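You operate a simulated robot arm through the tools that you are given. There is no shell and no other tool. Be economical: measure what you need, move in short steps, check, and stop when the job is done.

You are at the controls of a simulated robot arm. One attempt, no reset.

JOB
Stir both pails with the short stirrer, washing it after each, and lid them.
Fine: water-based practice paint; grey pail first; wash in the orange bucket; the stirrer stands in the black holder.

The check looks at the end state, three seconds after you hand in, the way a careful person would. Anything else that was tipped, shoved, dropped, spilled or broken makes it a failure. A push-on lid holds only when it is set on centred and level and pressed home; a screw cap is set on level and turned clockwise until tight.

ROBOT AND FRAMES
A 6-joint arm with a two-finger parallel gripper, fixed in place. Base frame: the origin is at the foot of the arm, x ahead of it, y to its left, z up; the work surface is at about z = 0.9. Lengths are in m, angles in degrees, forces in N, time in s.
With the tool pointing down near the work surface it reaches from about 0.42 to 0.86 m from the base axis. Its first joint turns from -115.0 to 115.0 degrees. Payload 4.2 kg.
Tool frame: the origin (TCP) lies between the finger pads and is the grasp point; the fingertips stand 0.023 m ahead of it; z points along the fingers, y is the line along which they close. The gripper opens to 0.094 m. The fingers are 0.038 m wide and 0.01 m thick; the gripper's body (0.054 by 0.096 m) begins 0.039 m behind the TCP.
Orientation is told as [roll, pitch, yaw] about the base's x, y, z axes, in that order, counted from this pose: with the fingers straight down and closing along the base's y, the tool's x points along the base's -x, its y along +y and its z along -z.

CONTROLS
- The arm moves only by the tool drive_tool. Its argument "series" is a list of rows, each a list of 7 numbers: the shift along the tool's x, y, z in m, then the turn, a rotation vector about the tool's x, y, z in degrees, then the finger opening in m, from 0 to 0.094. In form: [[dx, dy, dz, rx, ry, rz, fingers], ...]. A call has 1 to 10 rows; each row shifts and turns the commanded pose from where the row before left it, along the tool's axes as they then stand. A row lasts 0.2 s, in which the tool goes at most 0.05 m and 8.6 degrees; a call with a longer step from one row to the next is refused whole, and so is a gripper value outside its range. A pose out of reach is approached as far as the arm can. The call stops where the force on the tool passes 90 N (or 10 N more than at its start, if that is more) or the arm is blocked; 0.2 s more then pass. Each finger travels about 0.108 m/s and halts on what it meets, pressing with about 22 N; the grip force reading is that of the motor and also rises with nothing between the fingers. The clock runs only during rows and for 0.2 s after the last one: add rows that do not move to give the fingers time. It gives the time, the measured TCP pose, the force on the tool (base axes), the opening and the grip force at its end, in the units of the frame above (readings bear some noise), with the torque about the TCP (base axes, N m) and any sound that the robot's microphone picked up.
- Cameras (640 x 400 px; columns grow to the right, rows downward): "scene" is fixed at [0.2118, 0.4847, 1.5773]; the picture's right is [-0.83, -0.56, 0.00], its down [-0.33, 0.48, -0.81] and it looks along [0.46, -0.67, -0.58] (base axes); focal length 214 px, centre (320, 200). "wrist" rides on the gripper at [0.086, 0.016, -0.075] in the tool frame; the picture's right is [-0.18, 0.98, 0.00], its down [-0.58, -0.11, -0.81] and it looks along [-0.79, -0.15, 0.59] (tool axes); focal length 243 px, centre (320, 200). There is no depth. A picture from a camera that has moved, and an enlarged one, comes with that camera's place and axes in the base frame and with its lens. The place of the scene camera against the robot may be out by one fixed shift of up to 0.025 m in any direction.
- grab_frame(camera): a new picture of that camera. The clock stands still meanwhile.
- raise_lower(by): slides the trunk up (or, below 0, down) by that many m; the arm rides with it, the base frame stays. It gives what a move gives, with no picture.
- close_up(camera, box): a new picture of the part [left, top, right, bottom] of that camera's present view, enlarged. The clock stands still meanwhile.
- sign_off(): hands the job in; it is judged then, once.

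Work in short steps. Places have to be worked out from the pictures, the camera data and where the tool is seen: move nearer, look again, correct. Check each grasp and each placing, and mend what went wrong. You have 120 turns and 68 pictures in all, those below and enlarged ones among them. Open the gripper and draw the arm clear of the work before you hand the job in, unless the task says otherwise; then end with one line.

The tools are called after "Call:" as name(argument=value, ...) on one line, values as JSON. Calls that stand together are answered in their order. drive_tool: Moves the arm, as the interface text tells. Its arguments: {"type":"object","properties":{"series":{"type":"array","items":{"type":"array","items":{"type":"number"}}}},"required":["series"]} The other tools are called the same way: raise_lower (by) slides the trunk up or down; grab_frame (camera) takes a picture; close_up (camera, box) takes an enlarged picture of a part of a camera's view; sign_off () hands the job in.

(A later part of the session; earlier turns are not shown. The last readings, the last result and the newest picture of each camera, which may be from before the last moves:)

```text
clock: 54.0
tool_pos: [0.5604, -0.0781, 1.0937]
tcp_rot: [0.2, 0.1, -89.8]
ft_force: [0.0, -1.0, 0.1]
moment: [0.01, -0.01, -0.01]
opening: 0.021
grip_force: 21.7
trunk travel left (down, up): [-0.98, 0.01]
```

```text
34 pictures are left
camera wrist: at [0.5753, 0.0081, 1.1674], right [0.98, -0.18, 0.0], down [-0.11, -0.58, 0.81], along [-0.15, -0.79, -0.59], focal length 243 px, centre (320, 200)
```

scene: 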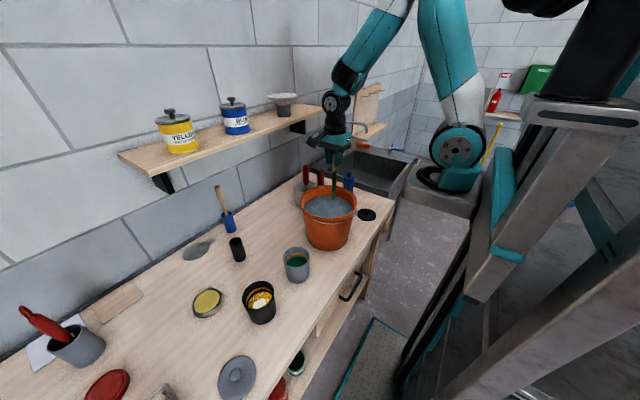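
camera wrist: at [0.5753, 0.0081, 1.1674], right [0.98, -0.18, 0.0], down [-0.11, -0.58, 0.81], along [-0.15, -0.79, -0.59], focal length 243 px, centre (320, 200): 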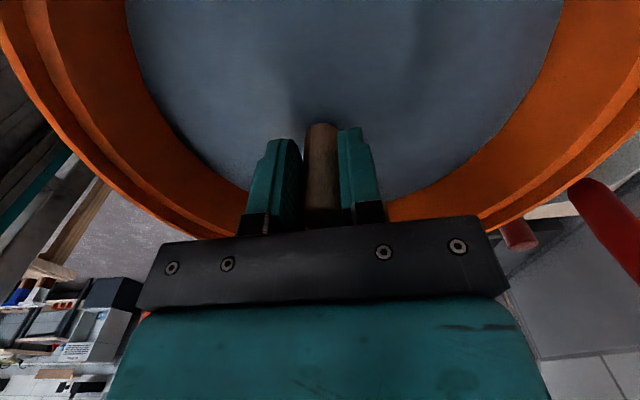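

All of the thin part is submerged. I swish in circles of 30 mm and dunk up and down.

Call:
drive_tool(series=[[0.03, 0, 0, 0, 0, 0, 0], [-0.0088, 0.0212, 0, 0, 0, 0, 0], [-0.0212, 0.0088, 0, 0, 0, 0, 0], [-0.0212, -0.0088, 0, 0, 0, 0, 0], [-0.0088, -0.0212, 0, 0, 0, 0, 0], [0.0088, -0.0212, 0, 0, 0, 0, 0], [0.0212, -0.0088, 0, 0, 0, 0, 0], [0.0212, 0.0088, 0, 0, 0, 0, 0], [0.0088, 0.0212, 0, 0, 0, 0, 0]])

Call:
drive_tool(series=[[-0.0088, 0.0212, 0, 0, 0, 0, 0], [-0.0212, 0.0088, 0, 0, 0, 0, 0], [-0.0212, -0.0088, 0, 0, 0, 0, 0], [-0.0088, -0.0212, 0, 0, 0, 0, 0], [0.0088, -0.0212, 0, 0, 0, 0, 0], [0.0212, -0.0088, 0, 0, 0, 0, 0], [0.0212, 0.0088, 0, 0, 0, 0, 0], [0.0088, 0.0212, 0, 0, 0, 0, 0], [-0.03, 0, 0, 0, 0, 0, 0]])

Call:
drive_tool(series=[[0, 0, -0.03, 0, 0, 0, 0], [0, 0, -0.03, 0, 0, 0, 0], [0, 0, 0.03, 0, 0, 0, 0], [0, 0, 0.03, 0, 0, 0, 0], [0, 0, -0.03, 0, 0, 0, 0], [0, 0, -0.04, 0, 0, 0, 0], [0, 0, -0.04, 0, 0, 0, 0], [0, 0, -0.03, 0, 0, 0, 0], [0, 0, 0, 0, 0, 0, 0], [0, 0, 0, 0, 0, 0, 0]])

Call:
grab_frame(camera="wrist")

```text
clock: 56.0
tool_pos: [0.5587, -0.0471, 1.0941]
tcp_rot: [-0.1, 0.0, -89.7]
ft_force: [-1.1, -0.3, -0.9]
moment: [-0.03, 0.04, -0.03]
opening: 0.0207
grip_force: 21.7
trunk travel left (down, up): [-0.98, 0.01]
```

```text
clock: 58.0
tool_pos: [0.5595, -0.0764, 1.0935]
tcp_rot: [0.0, 0.1, -89.8]
ft_force: [0.5, 0.1, -0.3]
moment: [0.01, -0.01, 0.03]
opening: 0.0209
grip_force: 22.3
trunk travel left (down, up): [-0.98, 0.01]
```

```text
clock: 60.2
tool_pos: [0.5585, -0.078, 1.2317]
tcp_rot: [0.1, 0.1, -89.8]
ft_force: [-0.4, 0.5, 0.3]
moment: [-0.01, 0.01, 0.0]
opening: 0.0207
grip_force: 22.7
trunk travel left (down, up): [-0.98, 0.01]
```

```text
33 pictures are left
camera wrist: at [0.5751, 0.0069, 1.3067], right [0.98, -0.18, 0.0], down [-0.11, -0.58, 0.81], along [-0.15, -0.79, -0.59], focal length 243 px, centre (320, 200)
```

wrist: 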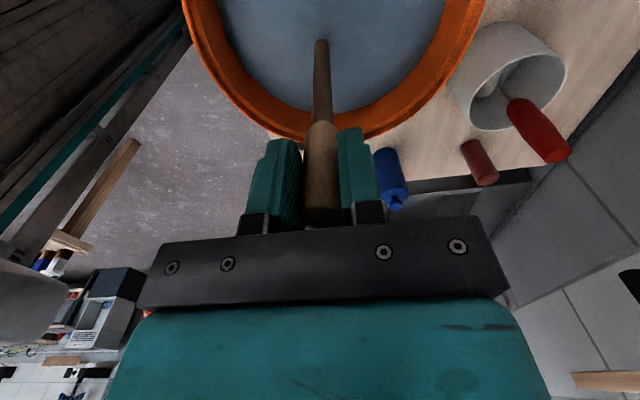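

The stirrer is clean. I let it drip over the water, then route around the grey pail (x ≈ 0.68) toward the black pail.

Call:
drive_tool(series=[[0, 0, 0, 0, 0, 0, 0], [0, 0, 0, 0, 0, 0, 0], [0, 0, 0, 0, 0, 0, 0], [0, 0, 0, 0, 0, 0, 0], [0, 0, 0, 0, 0, 0, 0], [0, 0, 0, 0, 0, 0, 0], [0, 0, 0, 0, 0, 0, 0], [0, 0, 0, 0, 0, 0, 0], [0, 0, 0, 0, 0, 0, 0], [0, 0, 0, 0, 0, 0, 0]])

Call:
drive_tool(series=[[0, 0, 0, 0, 0, 0, 0], [0, 0, 0, 0, 0, 0, 0], [0, 0, 0, 0, 0, 0, 0], [0, 0, 0, 0, 0, 0, 0], [0, 0, 0, 0, 0, 0, 0], [0, 0, -0.035, 0, 0, 0, 0], [0.02, 0.035, 0, 0, 0, 0, 0], [0.03, 0.035, 0, 0, 0, 0, 0], [0.035, 0.03, 0, 0, 0, 0, 0], [0.04, 0.02, 0, 0, 0, 0, 0]])

Call:
drive_tool(series=[[0.045, 0, 0.0, 0, 0, 0, 0], [0.045, 0, 0.0, 0, 0, 0, 0], [0.045, 0, 0.015, 0, 0, 0, 0], [0.045, -0.005, 0.015, 0, 0, 0, 0], [0.042, -0.02, 0.015, 0, 0, 0, 0], [0.038, -0.02, 0.01, 0, 0, 0, 0], [0.009, -0.045, 0, 0, 0, 0, 0], [0, 0, 0, 0, 0, 0, 0]])

Call:
grab_frame(camera="wrist")

```text
clock: 62.4
tool_pos: [0.5585, -0.0787, 1.2325]
tcp_rot: [0.1, 0.1, -89.9]
ft_force: [0.7, 0.7, -0.8]
moment: [-0.02, -0.02, -0.02]
opening: 0.0207
grip_force: 21.8
trunk travel left (down, up): [-0.98, 0.01]
```

```text
clock: 64.6
tool_pos: [0.6752, 0.0485, 1.2662]
tcp_rot: [0.0, 0.1, -89.7]
ft_force: [-0.3, -0.7, -1.0]
moment: [0.03, 0.0, -0.06]
opening: 0.0209
grip_force: 22.3
trunk travel left (down, up): [-0.98, 0.01]
```

```text
clock: 66.4
tool_pos: [0.5873, 0.3141, 1.2128]
tcp_rot: [0.0, 0.2, -89.7]
ft_force: [-0.6, 0.6, -1.2]
moment: [0.01, -0.03, -0.01]
opening: 0.0209
grip_force: 21.8
trunk travel left (down, up): [-0.98, 0.01]
```

```text
32 pictures are left
camera wrist: at [0.6043, 0.4005, 1.2877], right [0.98, -0.18, 0.0], down [-0.11, -0.58, 0.81], along [-0.15, -0.79, -0.59], focal length 243 px, centre (320, 200)
```

wrist: 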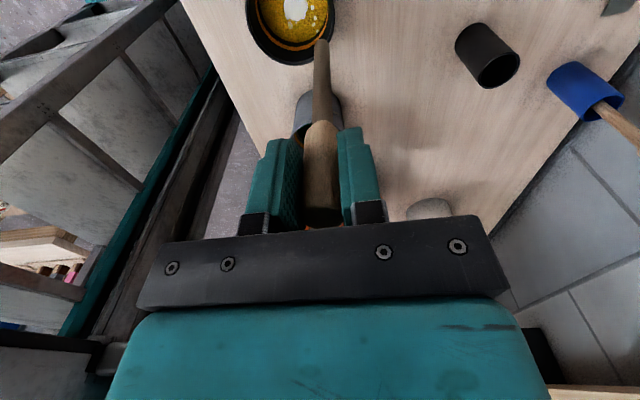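

Black pail centre ≈ (0.557, 0.317). I centre over it and descend.

Call:
drive_tool(series=[[0.003, -0.03, 0, 0, 0, 0, 0.0], [0, 0, 0, 0, 0, 0, 0.0], [0, 0, 0.035, 0, 0, 0, 0.0], [0, 0, 0.035, 0, 0, 0, 0.0], [0, 0, 0.03, 0, 0, 0, 0.0], [0, 0, 0.02, 0, 0, 0, 0.0], [0, 0, 0.012, 0, 0, 0, 0.0], [0, 0, 0, 0, 0, 0, 0.0]])

Call:
close_up(camera="wrist", box=[160, 0, 480, 200])

```text
clock: 68.2
tool_pos: [0.5584, 0.319, 1.0818]
tcp_rot: [0.1, 0.0, -89.8]
ft_force: [0.2, 0.1, 0.6]
moment: [-0.03, -0.01, -0.01]
opening: 0.0207
grip_force: 22.2
trunk travel left (down, up): [-0.98, 0.01]
```

```text
2.00 times, centred on (320, 100) of wrist
camera zoom: at [0.5751, 0.4049, 1.1556], right [0.98, -0.18, 0.0], down [-0.11, -0.58, 0.81], along [-0.15, -0.79, -0.59], focal length 485 px, centre (320, 400)
```

zoom: 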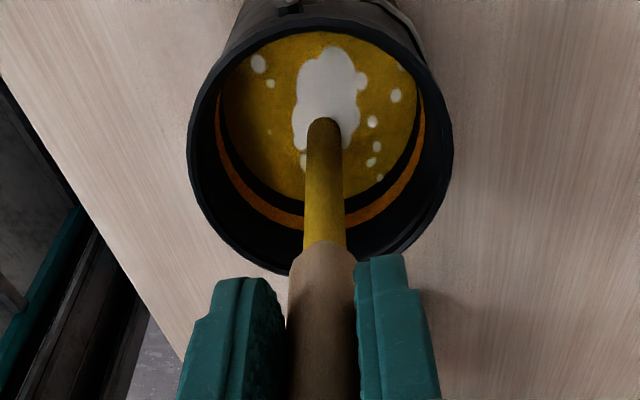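

In the paint, centred. I stir with the same 20 mm circles.

Call:
drive_tool(series=[[0.02, -0.001, 0.002, 0, 0, 0, 0], [-0.00586, 0.01414, 0, 0, 0, 0, 0], [-0.01414, 0.00586, 0, 0, 0, 0, 0], [-0.01414, -0.00586, 0, 0, 0, 0, 0], [-0.00586, -0.01414, 0, 0, 0, 0, 0], [0.00586, -0.01414, 0, 0, 0, 0, 0], [0.01414, -0.00586, 0, 0, 0, 0, 0], [0.01414, 0.00586, 0, 0, 0, 0, 0], [0.00586, 0.01414, 0, 0, 0, 0, 0]])

Call:
drive_tool(series=[[-0.00586, 0.01414, 0, 0, 0, 0, 0], [-0.01414, 0.00586, 0, 0, 0, 0, 0], [-0.01414, -0.00586, 0, 0, 0, 0, 0], [-0.00586, -0.01414, 0, 0, 0, 0, 0], [0.00586, -0.01414, 0, 0, 0, 0, 0], [0.01414, -0.00586, 0, 0, 0, 0, 0], [0.01414, 0.00586, 0, 0, 0, 0, 0], [0.00586, 0.01414, 0, 0, 0, 0, 0]])

Call:
drive_tool(series=[[-0.00586, 0.01414, 0, 0, 0, 0, 0], [-0.01414, 0.00586, 0, 0, 0, 0, 0], [-0.01414, -0.00586, 0, 0, 0, 0, 0], [-0.00586, -0.01414, 0, 0, 0, 0, 0], [0.00586, -0.01414, 0, 0, 0, 0, 0], [0.01414, -0.00586, 0, 0, 0, 0, 0], [0.01414, 0.00586, 0, 0, 0, 0, 0], [0.00586, 0.01414, 0, 0, 0, 0, 0]])

Call:
drive_tool(series=[[-0.00586, 0.01414, 0, 0, 0, 0, 0], [-0.01414, 0.00586, 0, 0, 0, 0, 0], [-0.01414, -0.00586, 0, 0, 0, 0, 0], [-0.00586, -0.01414, 0, 0, 0, 0, 0], [0.00586, -0.01414, 0, 0, 0, 0, 0], [0.01414, -0.00586, 0, 0, 0, 0, 0], [0.01414, 0.00586, 0, 0, 0, 0, 0], [0.00586, 0.01414, 0, 0, 0, 0, 0], [-0.02, 0, 0, 0, 0, 0, 0], [0, 0, -0.01, 0, 0, 0, 0]])

Call:
drive_tool(series=[[0, 0, -0.025, 0, 0, 0, 0], [0, 0, -0.025, 0, 0, 0, 0], [0, 0, -0.02, 0, 0, 0, 0], [0, 0, 0, 0, 0, 0, 0], [0, 0, 0, 0, 0, 0, 0], [0, 0, 0, 0, 0, 0, 0], [0, 0, 0, 0, 0, 0, 0], [0, 0, 0, 0, 0, 0, 0], [0, 0, 0, 0, 0, 0, 0], [0, 0, 0, 0, 0, 0, 0]])

Call:
drive_tool(series=[[0, 0, 0, 0, 0, 0, 0], [0, 0, 0, 0, 0, 0, 0], [0, 0, 0, 0, 0, 0, 0], [0, 0, 0, 0, 0, 0, 0], [0, 0, 0, 0, 0, 0, 0], [0, 0, 0, 0, 0, 0, 0], [0, 0, 0, 0, 0, 0, 0], [0, 0, 0, 0, 0, 0, 0], [0, 0, 0, 0, 0, 0, 0], [0, 0, 0, 0, 0, 0, 0]])

Call:
grab_frame(camera="wrist")

```text
clock: 70.2
tool_pos: [0.5578, 0.3383, 1.08]
tcp_rot: [0.0, 0.1, -89.8]
ft_force: [-0.3, -0.3, -0.3]
moment: [0.01, 0.01, -0.01]
opening: 0.0208
grip_force: 22.0
trunk travel left (down, up): [-0.98, 0.01]
```

```text
clock: 72.0
tool_pos: [0.5586, 0.3394, 1.0806]
tcp_rot: [0.1, 0.1, -89.7]
ft_force: [0.2, -0.3, -0.8]
moment: [-0.02, -0.02, 0.0]
opening: 0.0208
grip_force: 21.9
trunk travel left (down, up): [-0.98, 0.01]
```

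```text
clock: 73.8
tool_pos: [0.5575, 0.3414, 1.0803]
tcp_rot: [0.1, 0.1, -89.8]
ft_force: [-0.1, 0.0, 0.1]
moment: [0.02, 0.0, 0.02]
opening: 0.0211
grip_force: 22.5
trunk travel left (down, up): [-0.98, 0.01]
```

```text
clock: 76.0
tool_pos: [0.5569, 0.3193, 1.0895]
tcp_rot: [0.1, 0.1, -89.8]
ft_force: [-0.1, -0.3, -1.1]
moment: [-0.01, -0.01, -0.03]
opening: 0.0207
grip_force: 22.2
trunk travel left (down, up): [-0.98, 0.01]
```

```text
clock: 78.2
tool_pos: [0.5564, 0.3203, 1.16]
tcp_rot: [0.2, 0.1, -89.8]
ft_force: [-0.2, -0.7, -0.6]
moment: [-0.01, -0.03, 0.03]
opening: 0.0206
grip_force: 22.1
trunk travel left (down, up): [-0.98, 0.01]
```

```text
clock: 80.4
tool_pos: [0.5562, 0.3203, 1.1602]
tcp_rot: [0.2, 0.1, -89.9]
ft_force: [-0.6, 0.2, 0.1]
moment: [0.01, 0.01, -0.03]
opening: 0.0209
grip_force: 22.3
trunk travel left (down, up): [-0.98, 0.01]
```

```text
30 pictures are left
camera wrist: at [0.5728, 0.4064, 1.2345], right [0.98, -0.18, 0.0], down [-0.11, -0.58, 0.81], along [-0.15, -0.79, -0.59], focal length 243 px, centre (320, 200)
```

wrist: 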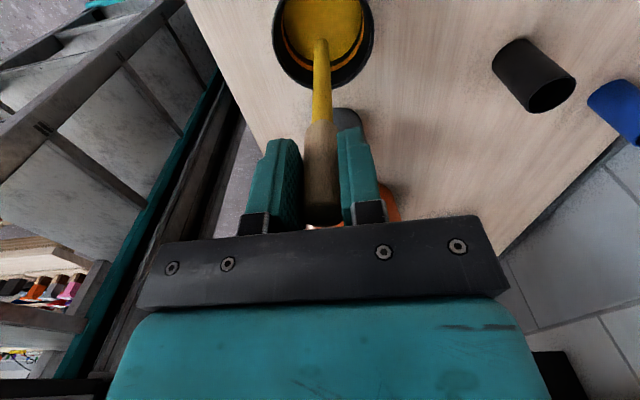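

Evenly yellow. I carry the stirrer back around the grey pail to the bucket and lower it in.

Call:
drive_tool(series=[[0, 0, -0.03, 0, 0, 0, 0], [0, 0, -0.03, 0, 0, 0, 0], [-0.009, 0.045, 0, 0, 0, 0, 0], [-0.038, 0.03, 0, 0, 0, 0, 0], [-0.042, 0.025, -0.01, 0, 0, 0, 0], [-0.045, 0.015, -0.01, 0, 0, 0, 0], [-0.045, 0.005, -0.01, 0, 0, 0, 0], [-0.045, 0, -0.01, 0, 0, 0, 0], [-0.045, 0, -0.006, 0, 0, 0, 0], [0, 0, 0, 0, 0, 0, 0]])

Call:
drive_tool(series=[[-0.04, -0.025, 0, 0, 0, 0, 0], [-0.04, -0.03, 0, 0, 0, 0, 0], [-0.03, -0.035, 0, 0, 0, 0, 0], [-0.019, -0.027, 0, 0, 0, 0, 0], [0, 0, 0, 0, 0, 0, 0]])

```text
clock: 82.6
tool_pos: [0.6763, 0.051, 1.2659]
tcp_rot: [0.0, 0.1, -89.8]
ft_force: [0.0, -0.6, -0.5]
moment: [0.01, 0.02, -0.01]
opening: 0.0209
grip_force: 22.7
trunk travel left (down, up): [-0.98, 0.01]
```

```text
clock: 83.8
tool_pos: [0.5607, -0.0755, 1.2641]
tcp_rot: [0.1, 0.1, -89.8]
ft_force: [-0.3, 0.2, -0.2]
moment: [-0.02, 0.04, -0.01]
opening: 0.0207
grip_force: 22.0
trunk travel left (down, up): [-0.98, 0.01]
```

Over the bucket at the same place as before; same wash.

Call:
drive_tool(series=[[0, 0, 0.04, 0, 0, 0, 0], [0, 0, 0.04, 0, 0, 0, 0], [0, 0, 0.035, 0, 0, 0, 0], [0, 0, 0.03, 0, 0, 0, 0], [0, 0, 0.015, 0, 0, 0, 0], [0, 0, 0.011, 0, 0, 0, 0], [0.03, 0, 0.0, 0, 0, 0, 0]])

Call:
drive_tool(series=[[-0.0088, 0.0212, 0, 0, 0, 0, 0], [-0.0212, 0.0088, 0, 0, 0, 0, 0], [-0.0212, -0.0088, 0, 0, 0, 0, 0], [-0.0088, -0.0212, 0, 0, 0, 0, 0], [0.0088, -0.0212, 0, 0, 0, 0, 0], [0.0212, -0.0088, 0, 0, 0, 0, 0], [0.0212, 0.0088, 0, 0, 0, 0, 0], [0.0088, 0.0212, 0, 0, 0, 0, 0]])

Call:
drive_tool(series=[[-0.0088, 0.0212, 0, 0, 0, 0, 0], [-0.0212, 0.0088, 0, 0, 0, 0, 0], [-0.0212, -0.0088, 0, 0, 0, 0, 0], [-0.0088, -0.0212, 0, 0, 0, 0, 0], [0.0088, -0.0212, 0, 0, 0, 0, 0], [0.0212, -0.0088, 0, 0, 0, 0, 0], [0.0212, 0.0088, 0, 0, 0, 0, 0], [0.0088, 0.0212, 0, 0, 0, 0, 0], [-0.03, 0, 0, 0, 0, 0, 0]])

Call:
drive_tool(series=[[0, 0, -0.03, 0, 0, 0, 0], [0, 0, -0.03, 0, 0, 0, 0], [0, 0, 0.03, 0, 0, 0, 0], [0, 0, 0.03, 0, 0, 0, 0], [0, 0, -0.03, 0, 0, 0, 0], [0, 0, -0.04, 0, 0, 0, 0], [0, 0, -0.04, 0, 0, 0, 0], [0, 0, -0.03, 0, 0, 0, 0], [0, 0, 0, 0, 0, 0, 0], [0, 0, 0, 0, 0, 0, 0]])

Call:
drive_tool(series=[[0, 0, 0, 0, 0, 0, 0], [0, 0, 0, 0, 0, 0, 0], [0, 0, 0, 0, 0, 0, 0], [0, 0, 0, 0, 0, 0, 0], [0, 0, 0, 0, 0, 0, 0], [0, 0, 0, 0, 0, 0, 0], [0, 0, 0, 0, 0, 0, 0], [0, 0, 0, 0, 0, 0, 0], [0, 0, 0, 0, 0, 0, 0], [0, 0, 0, 0, 0, 0, 0]])

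Call:
drive_tool(series=[[0, 0, 0, 0, 0, 0, 0], [0, 0, 0, 0, 0, 0, 0], [0, 0, 0, 0, 0, 0, 0], [0, 0, 0, 0, 0, 0, 0], [0, 0, 0, 0, 0, 0, 0], [0, 0, 0, 0, 0, 0, 0], [0, 0, 0, 0, 0, 0, 0]])

Call:
grab_frame(camera="wrist")

```text
clock: 85.4
tool_pos: [0.561, -0.0495, 1.0941]
tcp_rot: [0.1, 0.0, -89.8]
ft_force: [-0.1, 0.2, -0.2]
moment: [0.01, -0.01, 0.0]
opening: 0.0206
grip_force: 22.1
trunk travel left (down, up): [-0.98, 0.01]
```

```text
clock: 87.2
tool_pos: [0.5612, -0.0489, 1.095]
tcp_rot: [-0.1, 0.1, -89.8]
ft_force: [-0.6, 0.8, -0.2]
moment: [0.03, 0.01, 0.0]
opening: 0.0204
grip_force: 22.4
trunk travel left (down, up): [-0.98, 0.01]
```

```text
clock: 89.2
tool_pos: [0.5624, -0.077, 1.0944]
tcp_rot: [0.0, 0.0, -89.8]
ft_force: [0.1, -0.2, -0.4]
moment: [-0.03, 0.02, 0.0]
opening: 0.0204
grip_force: 21.6
trunk travel left (down, up): [-0.98, 0.01]
```

```text
clock: 91.4
tool_pos: [0.5604, -0.0776, 1.2331]
tcp_rot: [0.0, 0.0, -89.8]
ft_force: [0.6, -0.5, 0.3]
moment: [-0.02, -0.02, -0.01]
opening: 0.0201
grip_force: 22.0
trunk travel left (down, up): [-0.98, 0.01]
```

```text
clock: 93.6
tool_pos: [0.5604, -0.0768, 1.2341]
tcp_rot: [0.0, 0.1, -89.8]
ft_force: [-0.7, 0.1, 0.2]
moment: [0.01, 0.03, 0.01]
opening: 0.0206
grip_force: 21.9
trunk travel left (down, up): [-0.98, 0.01]
```

```text
clock: 95.2
tool_pos: [0.5608, -0.0783, 1.2346]
tcp_rot: [0.1, 0.1, -89.9]
ft_force: [-0.3, -1.0, -0.3]
moment: [-0.01, 0.03, 0.0]
opening: 0.0203
grip_force: 22.6
trunk travel left (down, up): [-0.98, 0.01]
```

```text
29 pictures are left
camera wrist: at [0.5771, 0.0085, 1.3088], right [0.98, -0.18, 0.0], down [-0.11, -0.58, 0.81], along [-0.15, -0.79, -0.59], focal length 243 px, centre (320, 200)
```

wrist: 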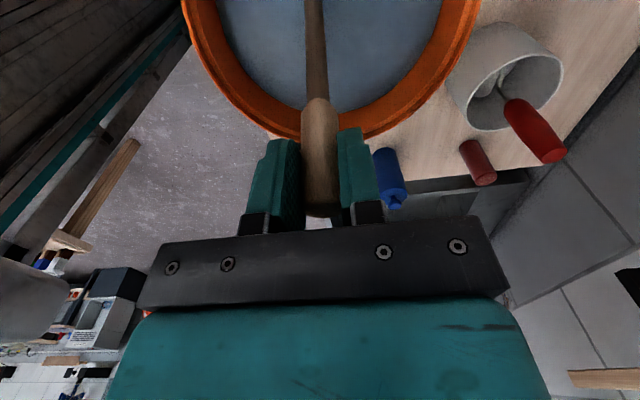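

The stirrer seems to have shifted in the grip. I check from the scene camera.

Call:
close_up(camera="scene", box=[280, 110, 400, 230])

```text
3.33 times, centred on (340, 170) of scene
camera zoom: at [0.2118, 0.4847, 1.5773], right [-0.83, -0.56, 0.0], down [-0.33, 0.48, -0.81], along [0.46, -0.67, -0.58], focal length 715 px, centre (253, 300)
```

zoom: 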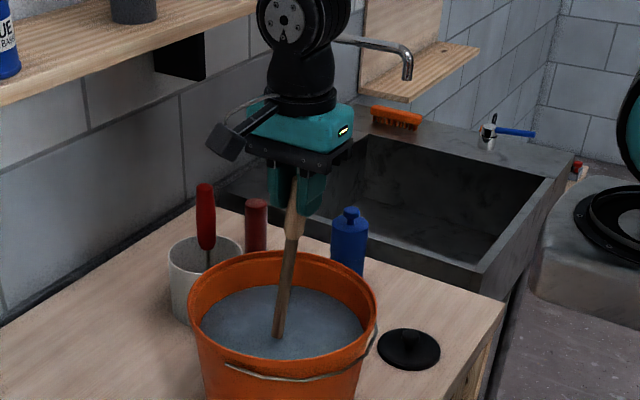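

The stick tilted about 11° toward +y in the grip during the swish. I straighten it by gently nudging the tip against the inner +y wall of the bucket under water.

Call:
drive_tool(series=[[0, 0, 0.03, 0, 0, 0, 0], [0, 0, 0.03, 0, 0, 0, 0], [0, 0, 0.025, 0, 0, 0, 0], [0.02, 0, 0, 0, 0, 0, 0], [0.02, 0, 0, 0, 0, 0, 0], [0.02, 0, 0, 0, 0, 0, 0], [0.015, 0, 0, 0, 0, 0, 0], [0.01, 0, 0, 0, 0, 0, 0], [0, 0, 0, 0, 0, 0, 0]])

Call:
grab_frame(camera="wrist")

```text
clock: 97.2
tool_pos: [0.5597, 0.0047, 1.1498]
tcp_rot: [0.0, 0.1, -89.7]
ft_force: [0.2, -4.3, 0.2]
moment: [-0.67, -0.12, -0.02]
opening: 0.0204
grip_force: 21.7
trunk travel left (down, up): [-0.98, 0.01]
```

```text
27 pictures are left
camera wrist: at [0.5768, 0.0924, 1.2232], right [0.98, -0.18, 0.0], down [-0.11, -0.58, 0.81], along [-0.15, -0.79, -0.59], focal length 243 px, centre (320, 200)
```

wrist: 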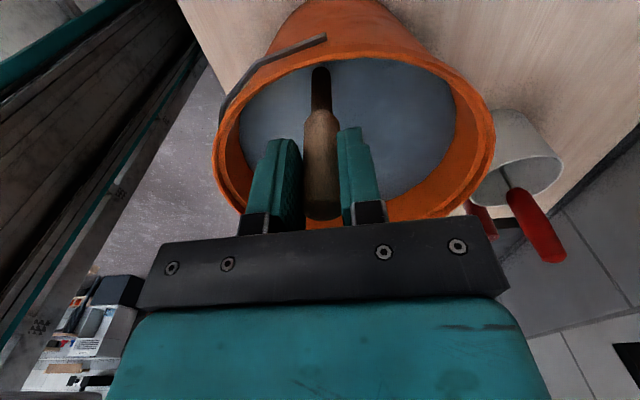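

It's turning back (transition at row 110 vs 122 upright), side force only 4 N. A little further, then back off and look.

Call:
drive_tool(series=[[0.008, 0, 0, 0, 0, 0, 0], [0.006, 0, 0, 0, 0, 0, 0], [0, 0, 0, 0, 0, 0, 0], [-0.03, 0, 0, 0, 0, 0, 0], [-0.04, 0, 0, 0, 0, 0, 0], [-0.025, 0, -0.04, 0, 0, 0, 0], [0, 0, -0.04, 0, 0, 0, 0], [0, 0, 0, 0, 0, 0, 0]])

Call:
grab_frame(camera="wrist")

Call:
close_up(camera="scene", box=[280, 110, 400, 230])

```text
clock: 99.0
tool_pos: [0.5624, -0.0737, 1.2317]
tcp_rot: [0.2, 0.2, -89.8]
ft_force: [-0.1, -0.7, -0.8]
moment: [0.03, 0.03, 0.05]
opening: 0.0204
grip_force: 21.5
trunk travel left (down, up): [-0.98, 0.01]
```

```text
26 pictures are left
camera wrist: at [0.5794, 0.012, 1.306], right [0.98, -0.18, 0.0], down [-0.11, -0.58, 0.81], along [-0.15, -0.79, -0.59], focal length 243 px, centre (320, 200)
```

wrist: 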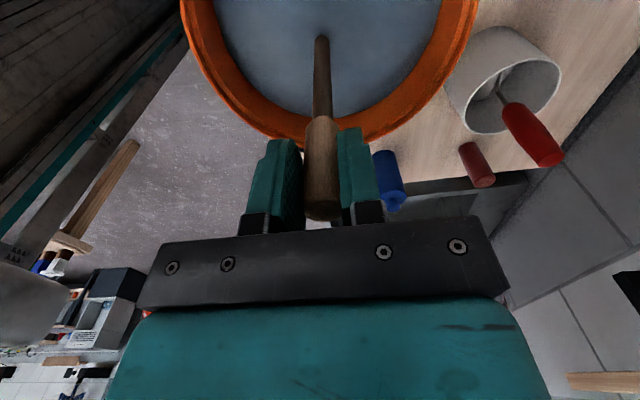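

```text
3.33 times, centred on (340, 170) of scene
camera zoom: at [0.2118, 0.4847, 1.5773], right [-0.83, -0.56, 0.0], down [-0.33, 0.48, -0.81], along [0.46, -0.67, -0.58], focal length 715 px, centre (253, 300)
```

zoom: 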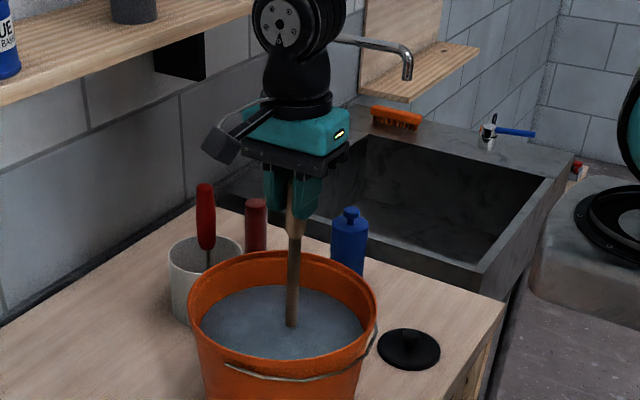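

Nearly upright again and clean, tip ≈ 0.171 below TCP. After dripping a bit more, I carry it back to the holder.

Call:
drive_tool(series=[[0, 0, 0, 0, 0, 0, 0], [0, 0, 0, 0, 0, 0, 0], [0, 0, 0, 0, 0, 0, 0], [0, 0, 0, 0, 0, 0, 0], [0, 0, 0, 0, 0, 0, 0], [0, 0, 0, 0, 0, 0, 0], [0, 0, 0, 0, 0, 0, 0], [0, 0, -0.035, 0, 0, 0, 0], [0.03, 0.03, 0, 0, 0, 0, 0], [0.03, 0.03, 0, 0, 0, 0, 0]])

Call:
drive_tool(series=[[0.035, 0.03, 0, 0, 0, 0, 0], [0.035, 0.03, 0, 0, 0, 0, 0], [0.035, 0.02, 0.01, 0, 0, 0, 0], [0.035, 0.02, 0.015, 0, 0, 0, 0], [0.035, 0.02, 0.015, 0, 0, 0, 0], [0.03, 0.02, 0.01, 0, 0, 0, 0], [0.027, 0.014, 0.006, 0, 0, 0, 0], [0, 0.007, 0, 0, 0, 0, 0], [0, 0, 0, 0, 0, 0, 0]])

Call:
grab_frame(camera="wrist")

Call:
close_up(camera="scene", box=[180, 120, 308, 270])

```text
clock: 101.2
tool_pos: [0.6213, -0.0157, 1.2665]
tcp_rot: [-0.1, 0.1, -89.8]
ft_force: [-0.1, 0.5, 1.1]
moment: [0.01, -0.07, -0.04]
opening: 0.0203
grip_force: 22.2
trunk travel left (down, up): [-0.98, 0.01]
```

```text
clock: 103.2
tool_pos: [0.7804, 0.218, 1.2082]
tcp_rot: [0.0, -0.1, -89.8]
ft_force: [-1.1, 0.0, 0.0]
moment: [0.03, -0.02, 0.02]
opening: 0.0205
grip_force: 22.1
trunk travel left (down, up): [-0.98, 0.01]
```

```text
24 pictures are left
camera wrist: at [0.7973, 0.304, 1.2827], right [0.98, -0.18, 0.0], down [-0.11, -0.58, 0.81], along [-0.15, -0.79, -0.59], focal length 243 px, centre (320, 200)
```

wrist: 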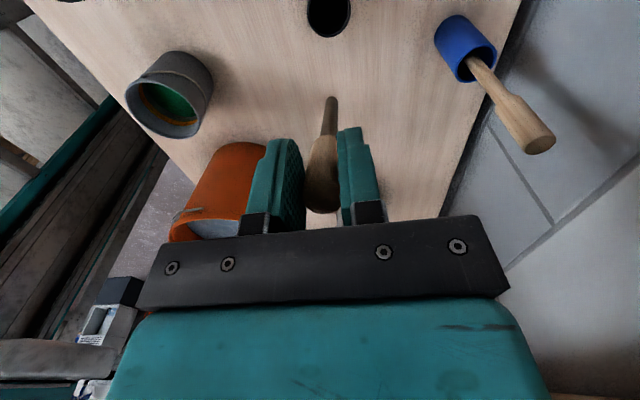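

```text
2.67 times, centred on (244, 195) of scene
camera zoom: at [0.2118, 0.4847, 1.5773], right [-0.83, -0.56, 0.0], down [-0.33, 0.48, -0.81], along [0.46, -0.67, -0.58], focal length 572 px, centre (523, 213)
```

zoom: 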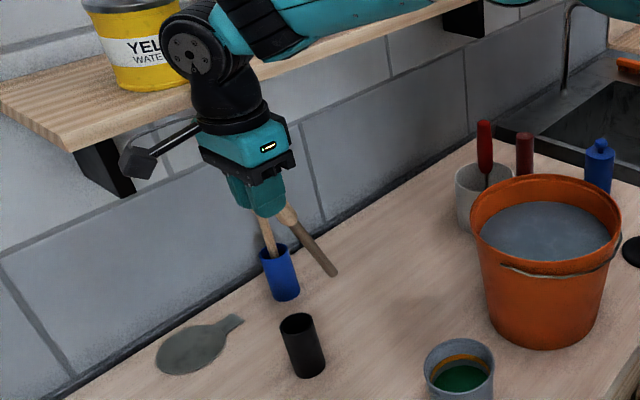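

The tip apparently brushed the bucket rim and the stick now leans about 19° toward -y in the grip. I tilt the tool by 19° to make the stick vertical over the holder.

Call:
drive_tool(series=[[0, 0, 0, 0, 6.5, 0, 0], [0, 0, 0, 0, 6.5, 0, 0], [0, 0.006, 0, 0, 6, 0, 0], [0, 0, 0, 0, 0, 0, 0]])

Call:
grab_frame(camera="wrist")

Call:
close_up(camera="scene", box=[180, 120, 308, 270])

```text
clock: 104.2
tool_pos: [0.7864, 0.2179, 1.208]
tcp_rot: [0.1, 19.2, -89.8]
ft_force: [0.1, 0.3, -0.4]
moment: [0.01, -0.01, -0.02]
opening: 0.0202
grip_force: 22.0
trunk travel left (down, up): [-0.98, 0.01]
```

```text
22 pictures are left
camera wrist: at [0.8036, 0.2751, 1.3072], right [0.98, -0.17, -0.06], down [-0.11, -0.81, 0.57], along [-0.15, -0.56, -0.82], focal length 243 px, centre (320, 200)
```

wrist: 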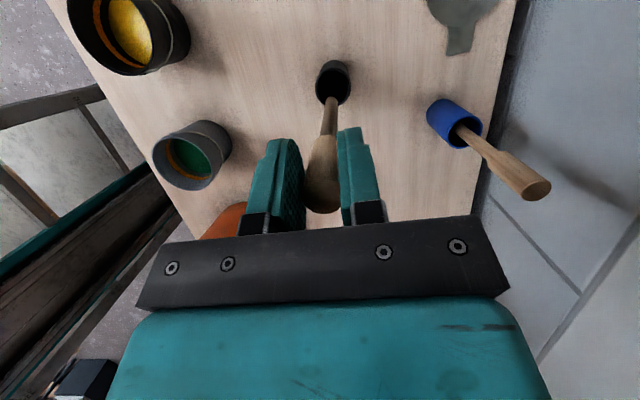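

```text
2.67 times, centred on (244, 195) of scene
camera zoom: at [0.2118, 0.4847, 1.5773], right [-0.83, -0.56, 0.0], down [-0.33, 0.48, -0.81], along [0.46, -0.67, -0.58], focal length 572 px, centre (523, 213)
```

zoom: 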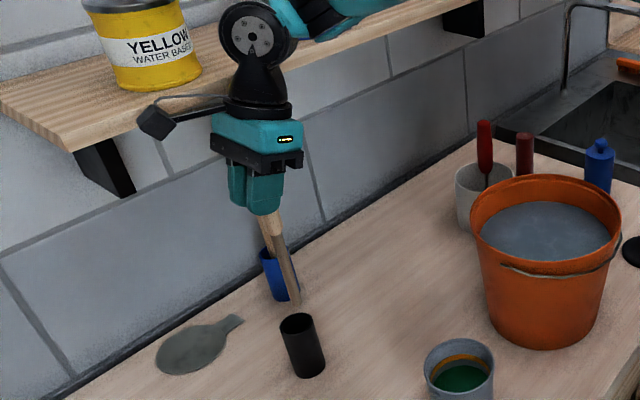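

Tip and mouth line up as predicted. I lower it straight down into the holder in small steps.

Call:
drive_tool(series=[[-0.00823, 0, 0.0236, 0, 0, 0, 0], [-0.00823, 0, 0.0236, 0, 0, 0, 0], [-0.00658, 0, 0.0189, 0, 0, 0, 0], [-0.00329, 0, 0.00944, 0, 0, 0, 0], [0, 0, 0, 0, 0, 0, 0]])

Call:
grab_frame(camera="wrist")

```text
clock: 105.4
tool_pos: [0.7863, 0.2169, 1.1284]
tcp_rot: [0.0, 19.1, -89.8]
ft_force: [-0.3, 0.0, -1.0]
moment: [0.08, 0.01, 0.01]
opening: 0.0204
grip_force: 21.9
trunk travel left (down, up): [-0.98, 0.01]
```

```text
20 pictures are left
camera wrist: at [0.8038, 0.2742, 1.2265], right [0.98, -0.17, -0.06], down [-0.11, -0.81, 0.57], along [-0.15, -0.56, -0.82], focal length 243 px, centre (320, 200)
```

wrist: 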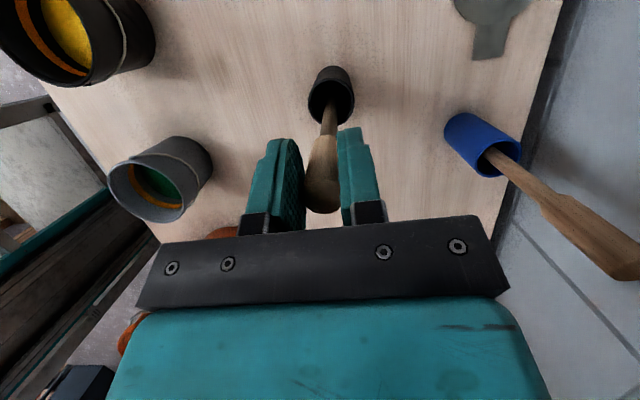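

The tip is inside the mouth with no contact force. I lower 45 mm more.

Call:
drive_tool(series=[[-0.00658, 0, 0.0189, 0, 0, 0, 0], [-0.00494, 0, 0.01416, 0, 0, 0, 0], [-0.0033, 0, 0.0094, 0, 0, 0, 0], [0, 0, 0, 0, 0, 0, 0]])

```text
clock: 106.4
tool_pos: [0.7885, 0.2193, 1.0835]
tcp_rot: [0.3, 19.2, -89.6]
ft_force: [-0.8, 0.6, 17.7]
moment: [0.0, 0.05, 0.02]
opening: 0.0205
grip_force: 21.9
trunk travel left (down, up): [-0.98, 0.01]
```

The tip has reached the holder's floor. I ease up 2 mm, open, and retreat along the tool axis.

Call:
drive_tool(series=[[0.0008, 0, -0.0025, 0, 0, 0, 0], [0, 0, 0, 0, 0, 0, 0.03], [0, 0, 0, 0, 0, 0, 0.05], [0, 0, 0, 0, 0, 0, 0.075], [0, 0, 0, 0, 0, 0, 0.075], [0, 0, -0.02, 0, 0, 0, 0.075], [0, 0, -0.04, 0, 0, 0, 0.075], [0, 0, -0.04, 0, 0, 0, 0.075], [0, 0, 0, 0, -6, 0, 0.075], [0, 0, 0, 0, -6, 0, 0.075]])

Call:
drive_tool(series=[[0, 0, 0, 0, -7.2, 0, 0.094], [0, 0, 0, 0, 0, 0, 0.094]])

Call:
grab_frame(camera="scene")

```text
clock: 108.6
tool_pos: [0.788, 0.1851, 1.18]
tcp_rot: [0.1, 6.9, -89.8]
ft_force: [0.0, 0.8, 0.8]
moment: [0.02, 0.0, 0.04]
opening: 0.075
grip_force: 0.1
trunk travel left (down, up): [-0.98, 0.01]
```

```text
clock: 109.2
tool_pos: [0.7878, 0.1848, 1.1809]
tcp_rot: [-0.1, -0.1, -89.9]
ft_force: [0.3, 0.4, -0.8]
moment: [0.01, 0.0, 0.01]
opening: 0.0939
grip_force: 0.0
trunk travel left (down, up): [-0.98, 0.01]
```

```text
19 pictures are left
```

scene: 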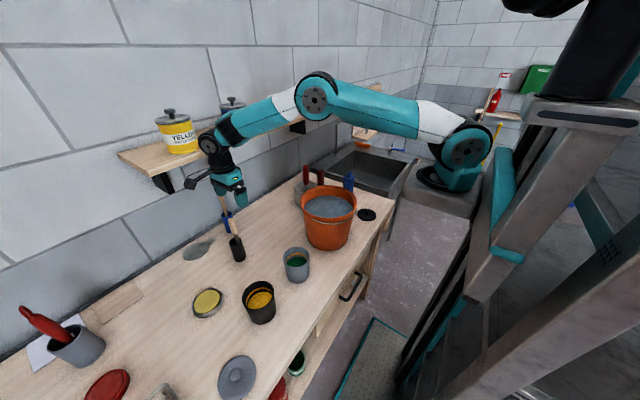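

The stirrer stands in its holder again and nothing is spilled. Now the lids: I go toward the black lid near (0.49, -0.29), passing high over the bucket.

Call:
drive_tool(series=[[-0.02, -0.03, -0.02, 0, 0, 0, 0.094], [-0.038, -0.026, -0.01, 0, 0, 0, 0.094], [-0.038, -0.026, -0.01, 0, 0, 0, 0.094], [-0.0396, -0.0247, 0, 0, 0, 0, 0.094], [-0.0396, -0.0247, 0, 0, 0, 0, 0.094], [-0.0396, -0.0247, 0, 0, 0, 0, 0.094], [-0.0396, -0.0247, 0, 0, 0, 0, 0.094], [-0.0396, -0.0247, 0, 0, 0, 0, 0.094], [-0.0396, -0.0247, 0, 0, 0, 0, 0.094], [-0.0396, -0.0247, 0, 0, 0, 0, 0.094]])

Call:
drive_tool(series=[[-0.035, -0.02, 0, 0, 0, 0, 0.094], [-0.033, -0.018, 0, 0, 0, 0, 0.094], [0, 0, 0.04, 0, 0, 0, 0.094], [0, 0, 0.04, 0, 0, 0, 0.094], [0, 0, 0, 0, 0, 0, 0.094]])

Call:
grab_frame(camera="wrist")

```text
clock: 111.4
tool_pos: [0.5344, -0.1893, 1.2231]
tcp_rot: [0.2, -0.2, -89.8]
ft_force: [-0.2, 1.1, 1.0]
moment: [-0.01, 0.01, -0.01]
opening: 0.0939
grip_force: 0.0
trunk travel left (down, up): [-0.98, 0.01]
```

```text
clock: 112.6
tool_pos: [0.496, -0.2566, 1.1405]
tcp_rot: [0.2, -0.1, -89.8]
ft_force: [0.8, -0.2, 1.1]
moment: [-0.01, 0.03, -0.02]
opening: 0.094
grip_force: 0.2
trunk travel left (down, up): [-0.98, 0.01]
```

```text
18 pictures are left
camera wrist: at [0.5127, -0.1705, 1.2143], right [0.98, -0.18, 0.0], down [-0.11, -0.58, 0.81], along [-0.15, -0.79, -0.59], focal length 243 px, centre (320, 200)
```

wrist: 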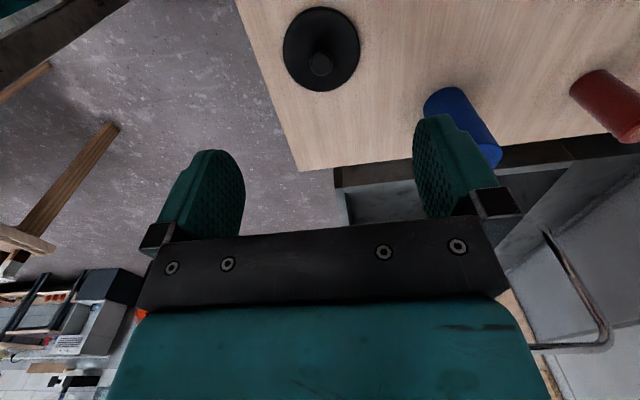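

Knob at about (0.490, -0.289), top z ≈ 0.948. I move over it with partly open fingers and descend.

Call:
drive_tool(series=[[-0.0325, -0.006, 0, 0, 0, 0, 0.06], [0, 0, 0.04, 0, 0, 0, 0.06], [0, 0, 0.04, 0, 0, 0, 0.06], [0, 0, 0.04, 0, 0, 0, 0.06], [0, 0, 0.03, 0, 0, 0, 0.06], [0, 0, 0.02, 0, 0, 0, 0.06], [0, 0, 0, 0, 0, 0, 0.06]])

Call:
grab_frame(camera="wrist")

```text
clock: 114.2
tool_pos: [0.4911, -0.2905, 0.9716]
tcp_rot: [0.0, -0.1, -89.8]
ft_force: [0.2, 0.1, 0.2]
moment: [-0.02, -0.01, 0.0]
opening: 0.06
grip_force: 0.1
trunk travel left (down, up): [-0.98, 0.01]
```

```text
17 pictures are left
camera wrist: at [0.5084, -0.2052, 1.0452], right [0.98, -0.18, 0.0], down [-0.11, -0.58, 0.81], along [-0.15, -0.79, -0.59], focal length 243 px, centre (320, 200)
```

wrist: 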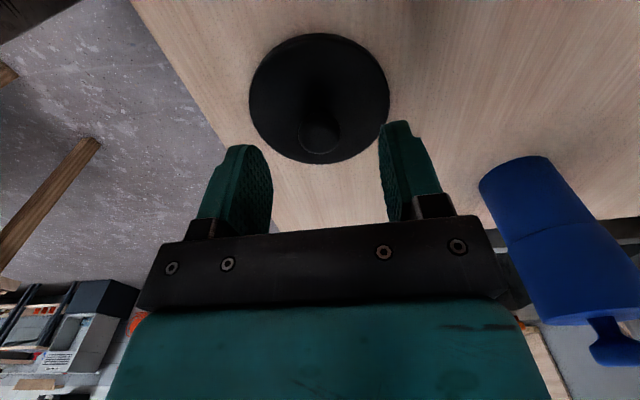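

Knob centre ≈ (0.4925, -0.286), top ≈ 0.94. I correct, descend to z ≈ 0.937 and close on the knob.

Call:
drive_tool(series=[[0.004, 0.001, 0.015, 0, 0, 0, 0.06], [0, 0, 0.013, 0, 0, 0, 0.06], [0, 0, 0.006, 0, 0, 0, 0.06], [0, 0, 0, 0, 0, 0, 0.04], [0, 0, 0, 0, 0, 0, 0.02], [0, 0, 0, 0, 0, 0, 0.0], [0, 0, 0, 0, 0, 0, 0.0]])

```text
clock: 115.8
tool_pos: [0.492, -0.2861, 0.9383]
tcp_rot: [0.1, -0.1, -89.8]
ft_force: [-1.0, 0.7, -0.7]
moment: [0.02, -0.01, 0.0]
opening: 0.0241
grip_force: 22.4
trunk travel left (down, up): [-0.98, 0.01]
```

Knob gripped at 24 mm. I lift to clear the bucket and look at the lid in the hand.

Call:
drive_tool(series=[[0, 0, -0.02, 0, 0, 0, 0], [0, 0, -0.04, 0, 0, 0, 0], [0, 0, -0.045, 0, 0, 0, 0], [0, 0, -0.045, 0, 0, 0, 0], [0, 0, -0.045, 0, 0, 0, 0], [0, 0, -0.045, 0, 0, 0, 0], [0, 0, -0.02, 0, 0, 0, 0], [0, 0, 0, 0, 0, 0, 0]])

Call:
grab_frame(camera="wrist")

```text
clock: 117.6
tool_pos: [0.4888, -0.2857, 1.1979]
tcp_rot: [-0.1, -0.2, -89.9]
ft_force: [0.6, 0.2, -0.2]
moment: [0.0, 0.0, -0.02]
opening: 0.0243
grip_force: 22.3
trunk travel left (down, up): [-0.98, 0.01]
```

```text
16 pictures are left
camera wrist: at [0.5065, -0.1999, 1.2717], right [0.98, -0.18, 0.0], down [-0.11, -0.58, 0.81], along [-0.15, -0.79, -0.59], focal length 243 px, centre (320, 200)
```

wrist: 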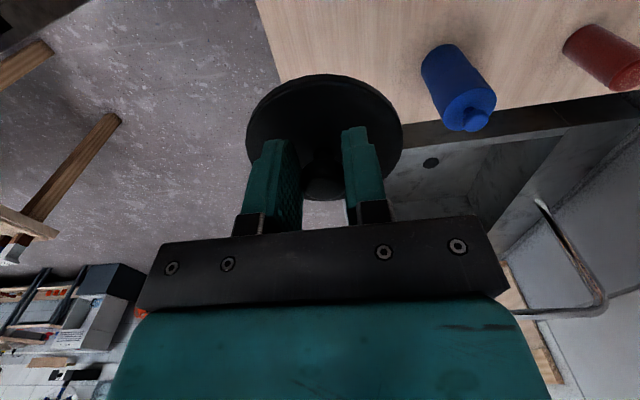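

The lid hangs level, R ≈ 0.0455, its centre about 10 mm to -y of the TCP. Recomputed pail centres: grey (0.5555, 0.151), black (0.559, 0.318), rims ≈ 0.993. I carry the lid gently to above the black pail.

Call:
drive_tool(series=[[0.02, 0.002, 0, 0, 0, 0, 0], [0.035, 0.004, 0, 0, 0, 0, 0], [0.035, 0.004, 0, 0, 0, 0, 0], [0.035, 0.004, 0, 0, 0, 0, 0], [0.035, 0.004, 0, 0, 0, 0, 0], [0.035, 0.004, 0, 0, 0, 0, 0], [0.035, 0.004, 0, 0, 0, 0, 0], [0.035, 0.004, 0, 0, 0, 0, 0], [0.035, 0.004, 0, 0, 0, 0, 0], [0.035, 0.004, 0, 0, 0, 0, 0]])

Call:
drive_tool(series=[[0.035, 0.004, 0, 0, 0, 0, 0], [0.035, 0.004, 0, 0, 0, 0, 0], [0.035, 0.004, 0, 0, 0, 0, 0], [0.035, 0.004, 0, 0, 0, 0, 0], [0.035, 0.004, 0, 0, 0, 0, 0], [0.035, 0.004, 0, 0, 0, 0, 0], [0.035, 0.004, 0, 0, 0, 0, 0], [0.025, 0.003, 0, 0, 0, 0, 0], [0.009, 0, 0, 0, 0, 0, 0], [0, 0, 0, 0, 0, 0, 0]])

Call:
drive_tool(series=[[0, 0, 0.035, 0, 0, 0, 0], [0, 0, 0.035, 0, 0, 0, 0], [0, 0, 0.035, 0, 0, 0, 0], [0, 0, 0.02, 0, 0, 0, 0], [0, 0, 0, 0, 0, 0, 0]])

Call:
grab_frame(camera="wrist")

```text
clock: 119.8
tool_pos: [0.5278, 0.0493, 1.1955]
tcp_rot: [0.0, 0.0, -89.9]
ft_force: [-0.2, -0.2, -0.5]
moment: [0.04, 0.01, 0.0]
opening: 0.0242
grip_force: 22.1
trunk travel left (down, up): [-0.98, 0.01]
```

```text
clock: 122.0
tool_pos: [0.5576, 0.3295, 1.195]
tcp_rot: [0.0, -0.3, -89.8]
ft_force: [0.7, 0.0, -1.4]
moment: [0.01, 0.01, -0.02]
opening: 0.0241
grip_force: 22.3
trunk travel left (down, up): [-0.98, 0.01]
```

```text
clock: 123.2
tool_pos: [0.5621, 0.3288, 1.0702]
tcp_rot: [0.1, -0.1, -89.8]
ft_force: [1.0, 0.6, 0.0]
moment: [-0.02, 0.01, 0.03]
opening: 0.0244
grip_force: 22.0
trunk travel left (down, up): [-0.98, 0.01]
```

```text
15 pictures are left
camera wrist: at [0.5772, 0.4148, 1.1442], right [0.98, -0.18, 0.0], down [-0.11, -0.58, 0.81], along [-0.15, -0.79, -0.59], focal length 243 px, centre (320, 200)
```

wrist: 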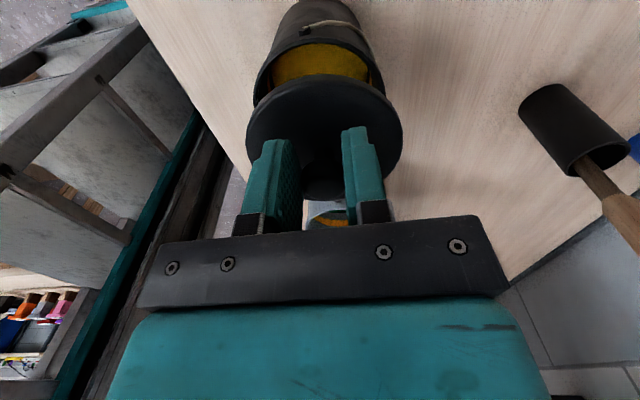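

Lid is about 2.5 mm off in +x. I correct this and lower until just above the rim.

Call:
drive_tool(series=[[-0.001, -0.0025, 0.01, 0, 0, 0, 0], [0, 0, 0.015, 0, 0, 0, 0], [0, 0, 0.006, 0, 0, 0, 0], [0, 0, 0, 0, 0, 0, 0]])

Call:
close_up(camera="wrist", box=[200, 0, 440, 150])

Call:
close_up(camera="scene", box=[210, 240, 310, 340])

```text
clock: 124.2
tool_pos: [0.5565, 0.3276, 1.0412]
tcp_rot: [0.1, -0.1, -89.9]
ft_force: [0.6, 0.2, -0.3]
moment: [0.01, 0.02, 0.01]
opening: 0.0243
grip_force: 21.9
trunk travel left (down, up): [-0.98, 0.01]
```

```text
2.67 times, centred on (320, 75) of wrist
camera zoom: at [0.5733, 0.4131, 1.1135], right [0.98, -0.18, 0.0], down [-0.11, -0.58, 0.81], along [-0.15, -0.79, -0.59], focal length 647 px, centre (320, 533)
```

zoom: 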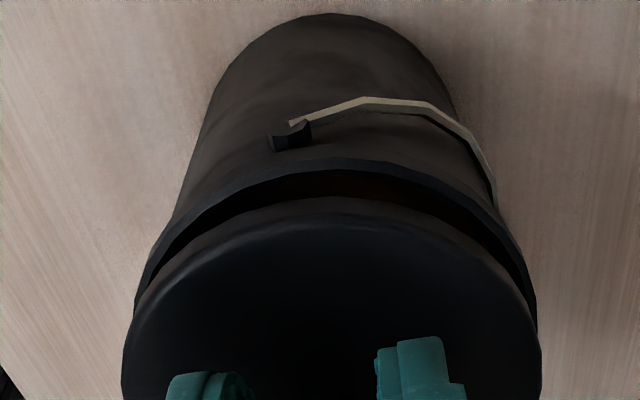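

```text
4.00 times, centred on (260, 290) of scene
camera zoom: at [0.2118, 0.4847, 1.5773], right [-0.83, -0.56, 0.0], down [-0.33, 0.48, -0.81], along [0.46, -0.67, -0.58], focal length 858 px, centre (560, -160)
```

zoom: 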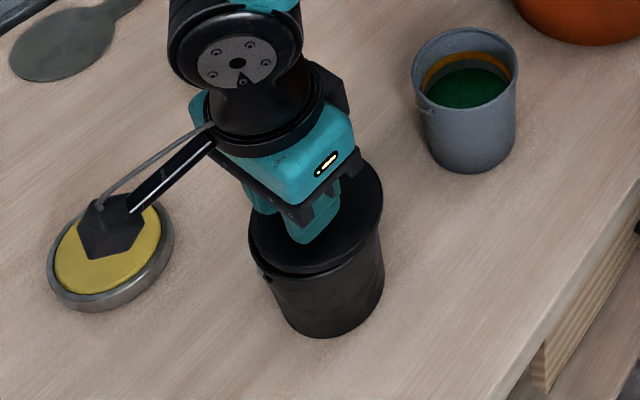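

Aligned within about 1–2 mm. I lower in 3 mm steps watching the force.

Call:
drive_tool(series=[[-0.0005, 0.001, 0.004, 0, 0, 0, 0], [0, 0, 0.003, 0, 0, 0, 0], [0, 0, 0.003, 0, 0, 0, 0], [0, 0, 0, 0, 0, 0, 0]])

```text
clock: 125.2
tool_pos: [0.5575, 0.3264, 1.0325]
tcp_rot: [0.2, -0.1, -89.8]
ft_force: [0.6, -1.4, 22.7]
moment: [-0.3, -0.03, 0.07]
opening: 0.0244
grip_force: 22.3
trunk travel left (down, up): [-0.98, 0.01]
```

Contact at the expected height. I press a little further in small steps.

Call:
drive_tool(series=[[0, 0, 0.002, 0, 0, 0, 0], [0, 0, 0.002, 0, 0, 0, 0], [0, 0, 0, 0, 0, 0, 0]])

```text
clock: 126.0
tool_pos: [0.5575, 0.3271, 1.0278]
tcp_rot: [0.4, -0.1, -89.8]
ft_force: [5.8, 1.8, 23.8]
moment: [-0.32, -0.08, 0.06]
opening: 0.0241
grip_force: 21.7
trunk travel left (down, up): [-0.98, 0.01]
```

Force stays ~24 N, so either it's going on or the grip slides. I release, rise, and look.

Call:
drive_tool(series=[[0, 0, 0, 0, 0, 0, 0.03], [0, 0, 0, 0, 0, 0, 0.05], [0, 0, 0, 0, 0, 0, 0.06], [0, 0, -0.03, 0, 0, 0, 0.06], [0, 0, -0.03, 0, 0, 0, 0.06], [0.02, 0, -0.02, 0, 0, 0, 0.06], [0, 0, 0, 0, 0, 0, 0.06]])

Call:
close_up(camera="wrist", box=[200, 0, 440, 150])

```text
clock: 127.6
tool_pos: [0.5555, 0.3469, 1.1086]
tcp_rot: [0.0, -0.2, -89.8]
ft_force: [0.2, -0.4, 0.4]
moment: [0.0, 0.01, -0.01]
opening: 0.0601
grip_force: 0.0
trunk travel left (down, up): [-0.98, 0.01]
```

```text
2.67 times, centred on (320, 75) of wrist
camera zoom: at [0.5724, 0.433, 1.1818], right [0.98, -0.18, 0.0], down [-0.11, -0.58, 0.81], along [-0.15, -0.79, -0.59], focal length 647 px, centre (320, 533)
```

zoom: 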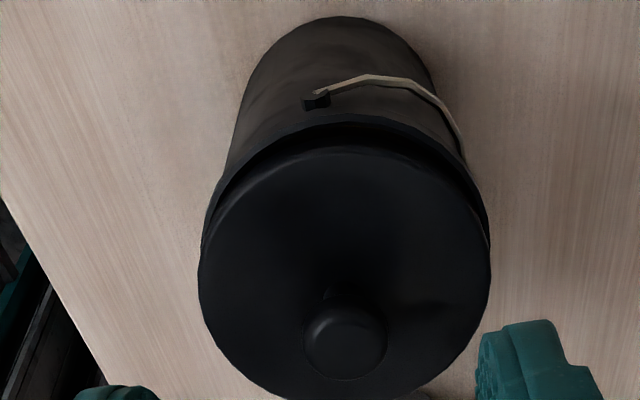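

Call:
close_up(camera="scene", box=[230, 260, 294, 340])

```text
5.00 times, centred on (262, 300) of scene
camera zoom: at [0.2118, 0.4847, 1.5773], right [-0.83, -0.56, 0.0], down [-0.33, 0.48, -0.81], along [0.46, -0.67, -0.58], focal length 1072 px, centre (610, -300)
```

zoom: 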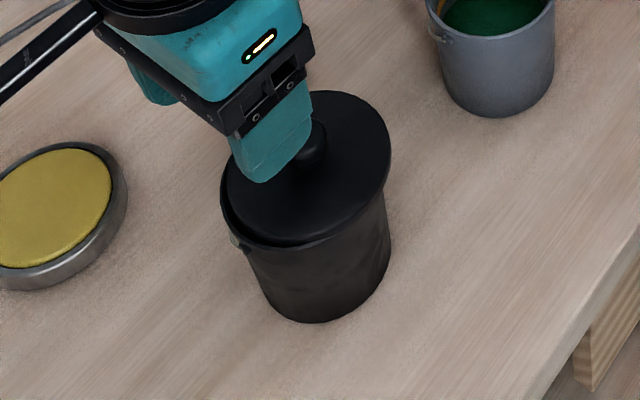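

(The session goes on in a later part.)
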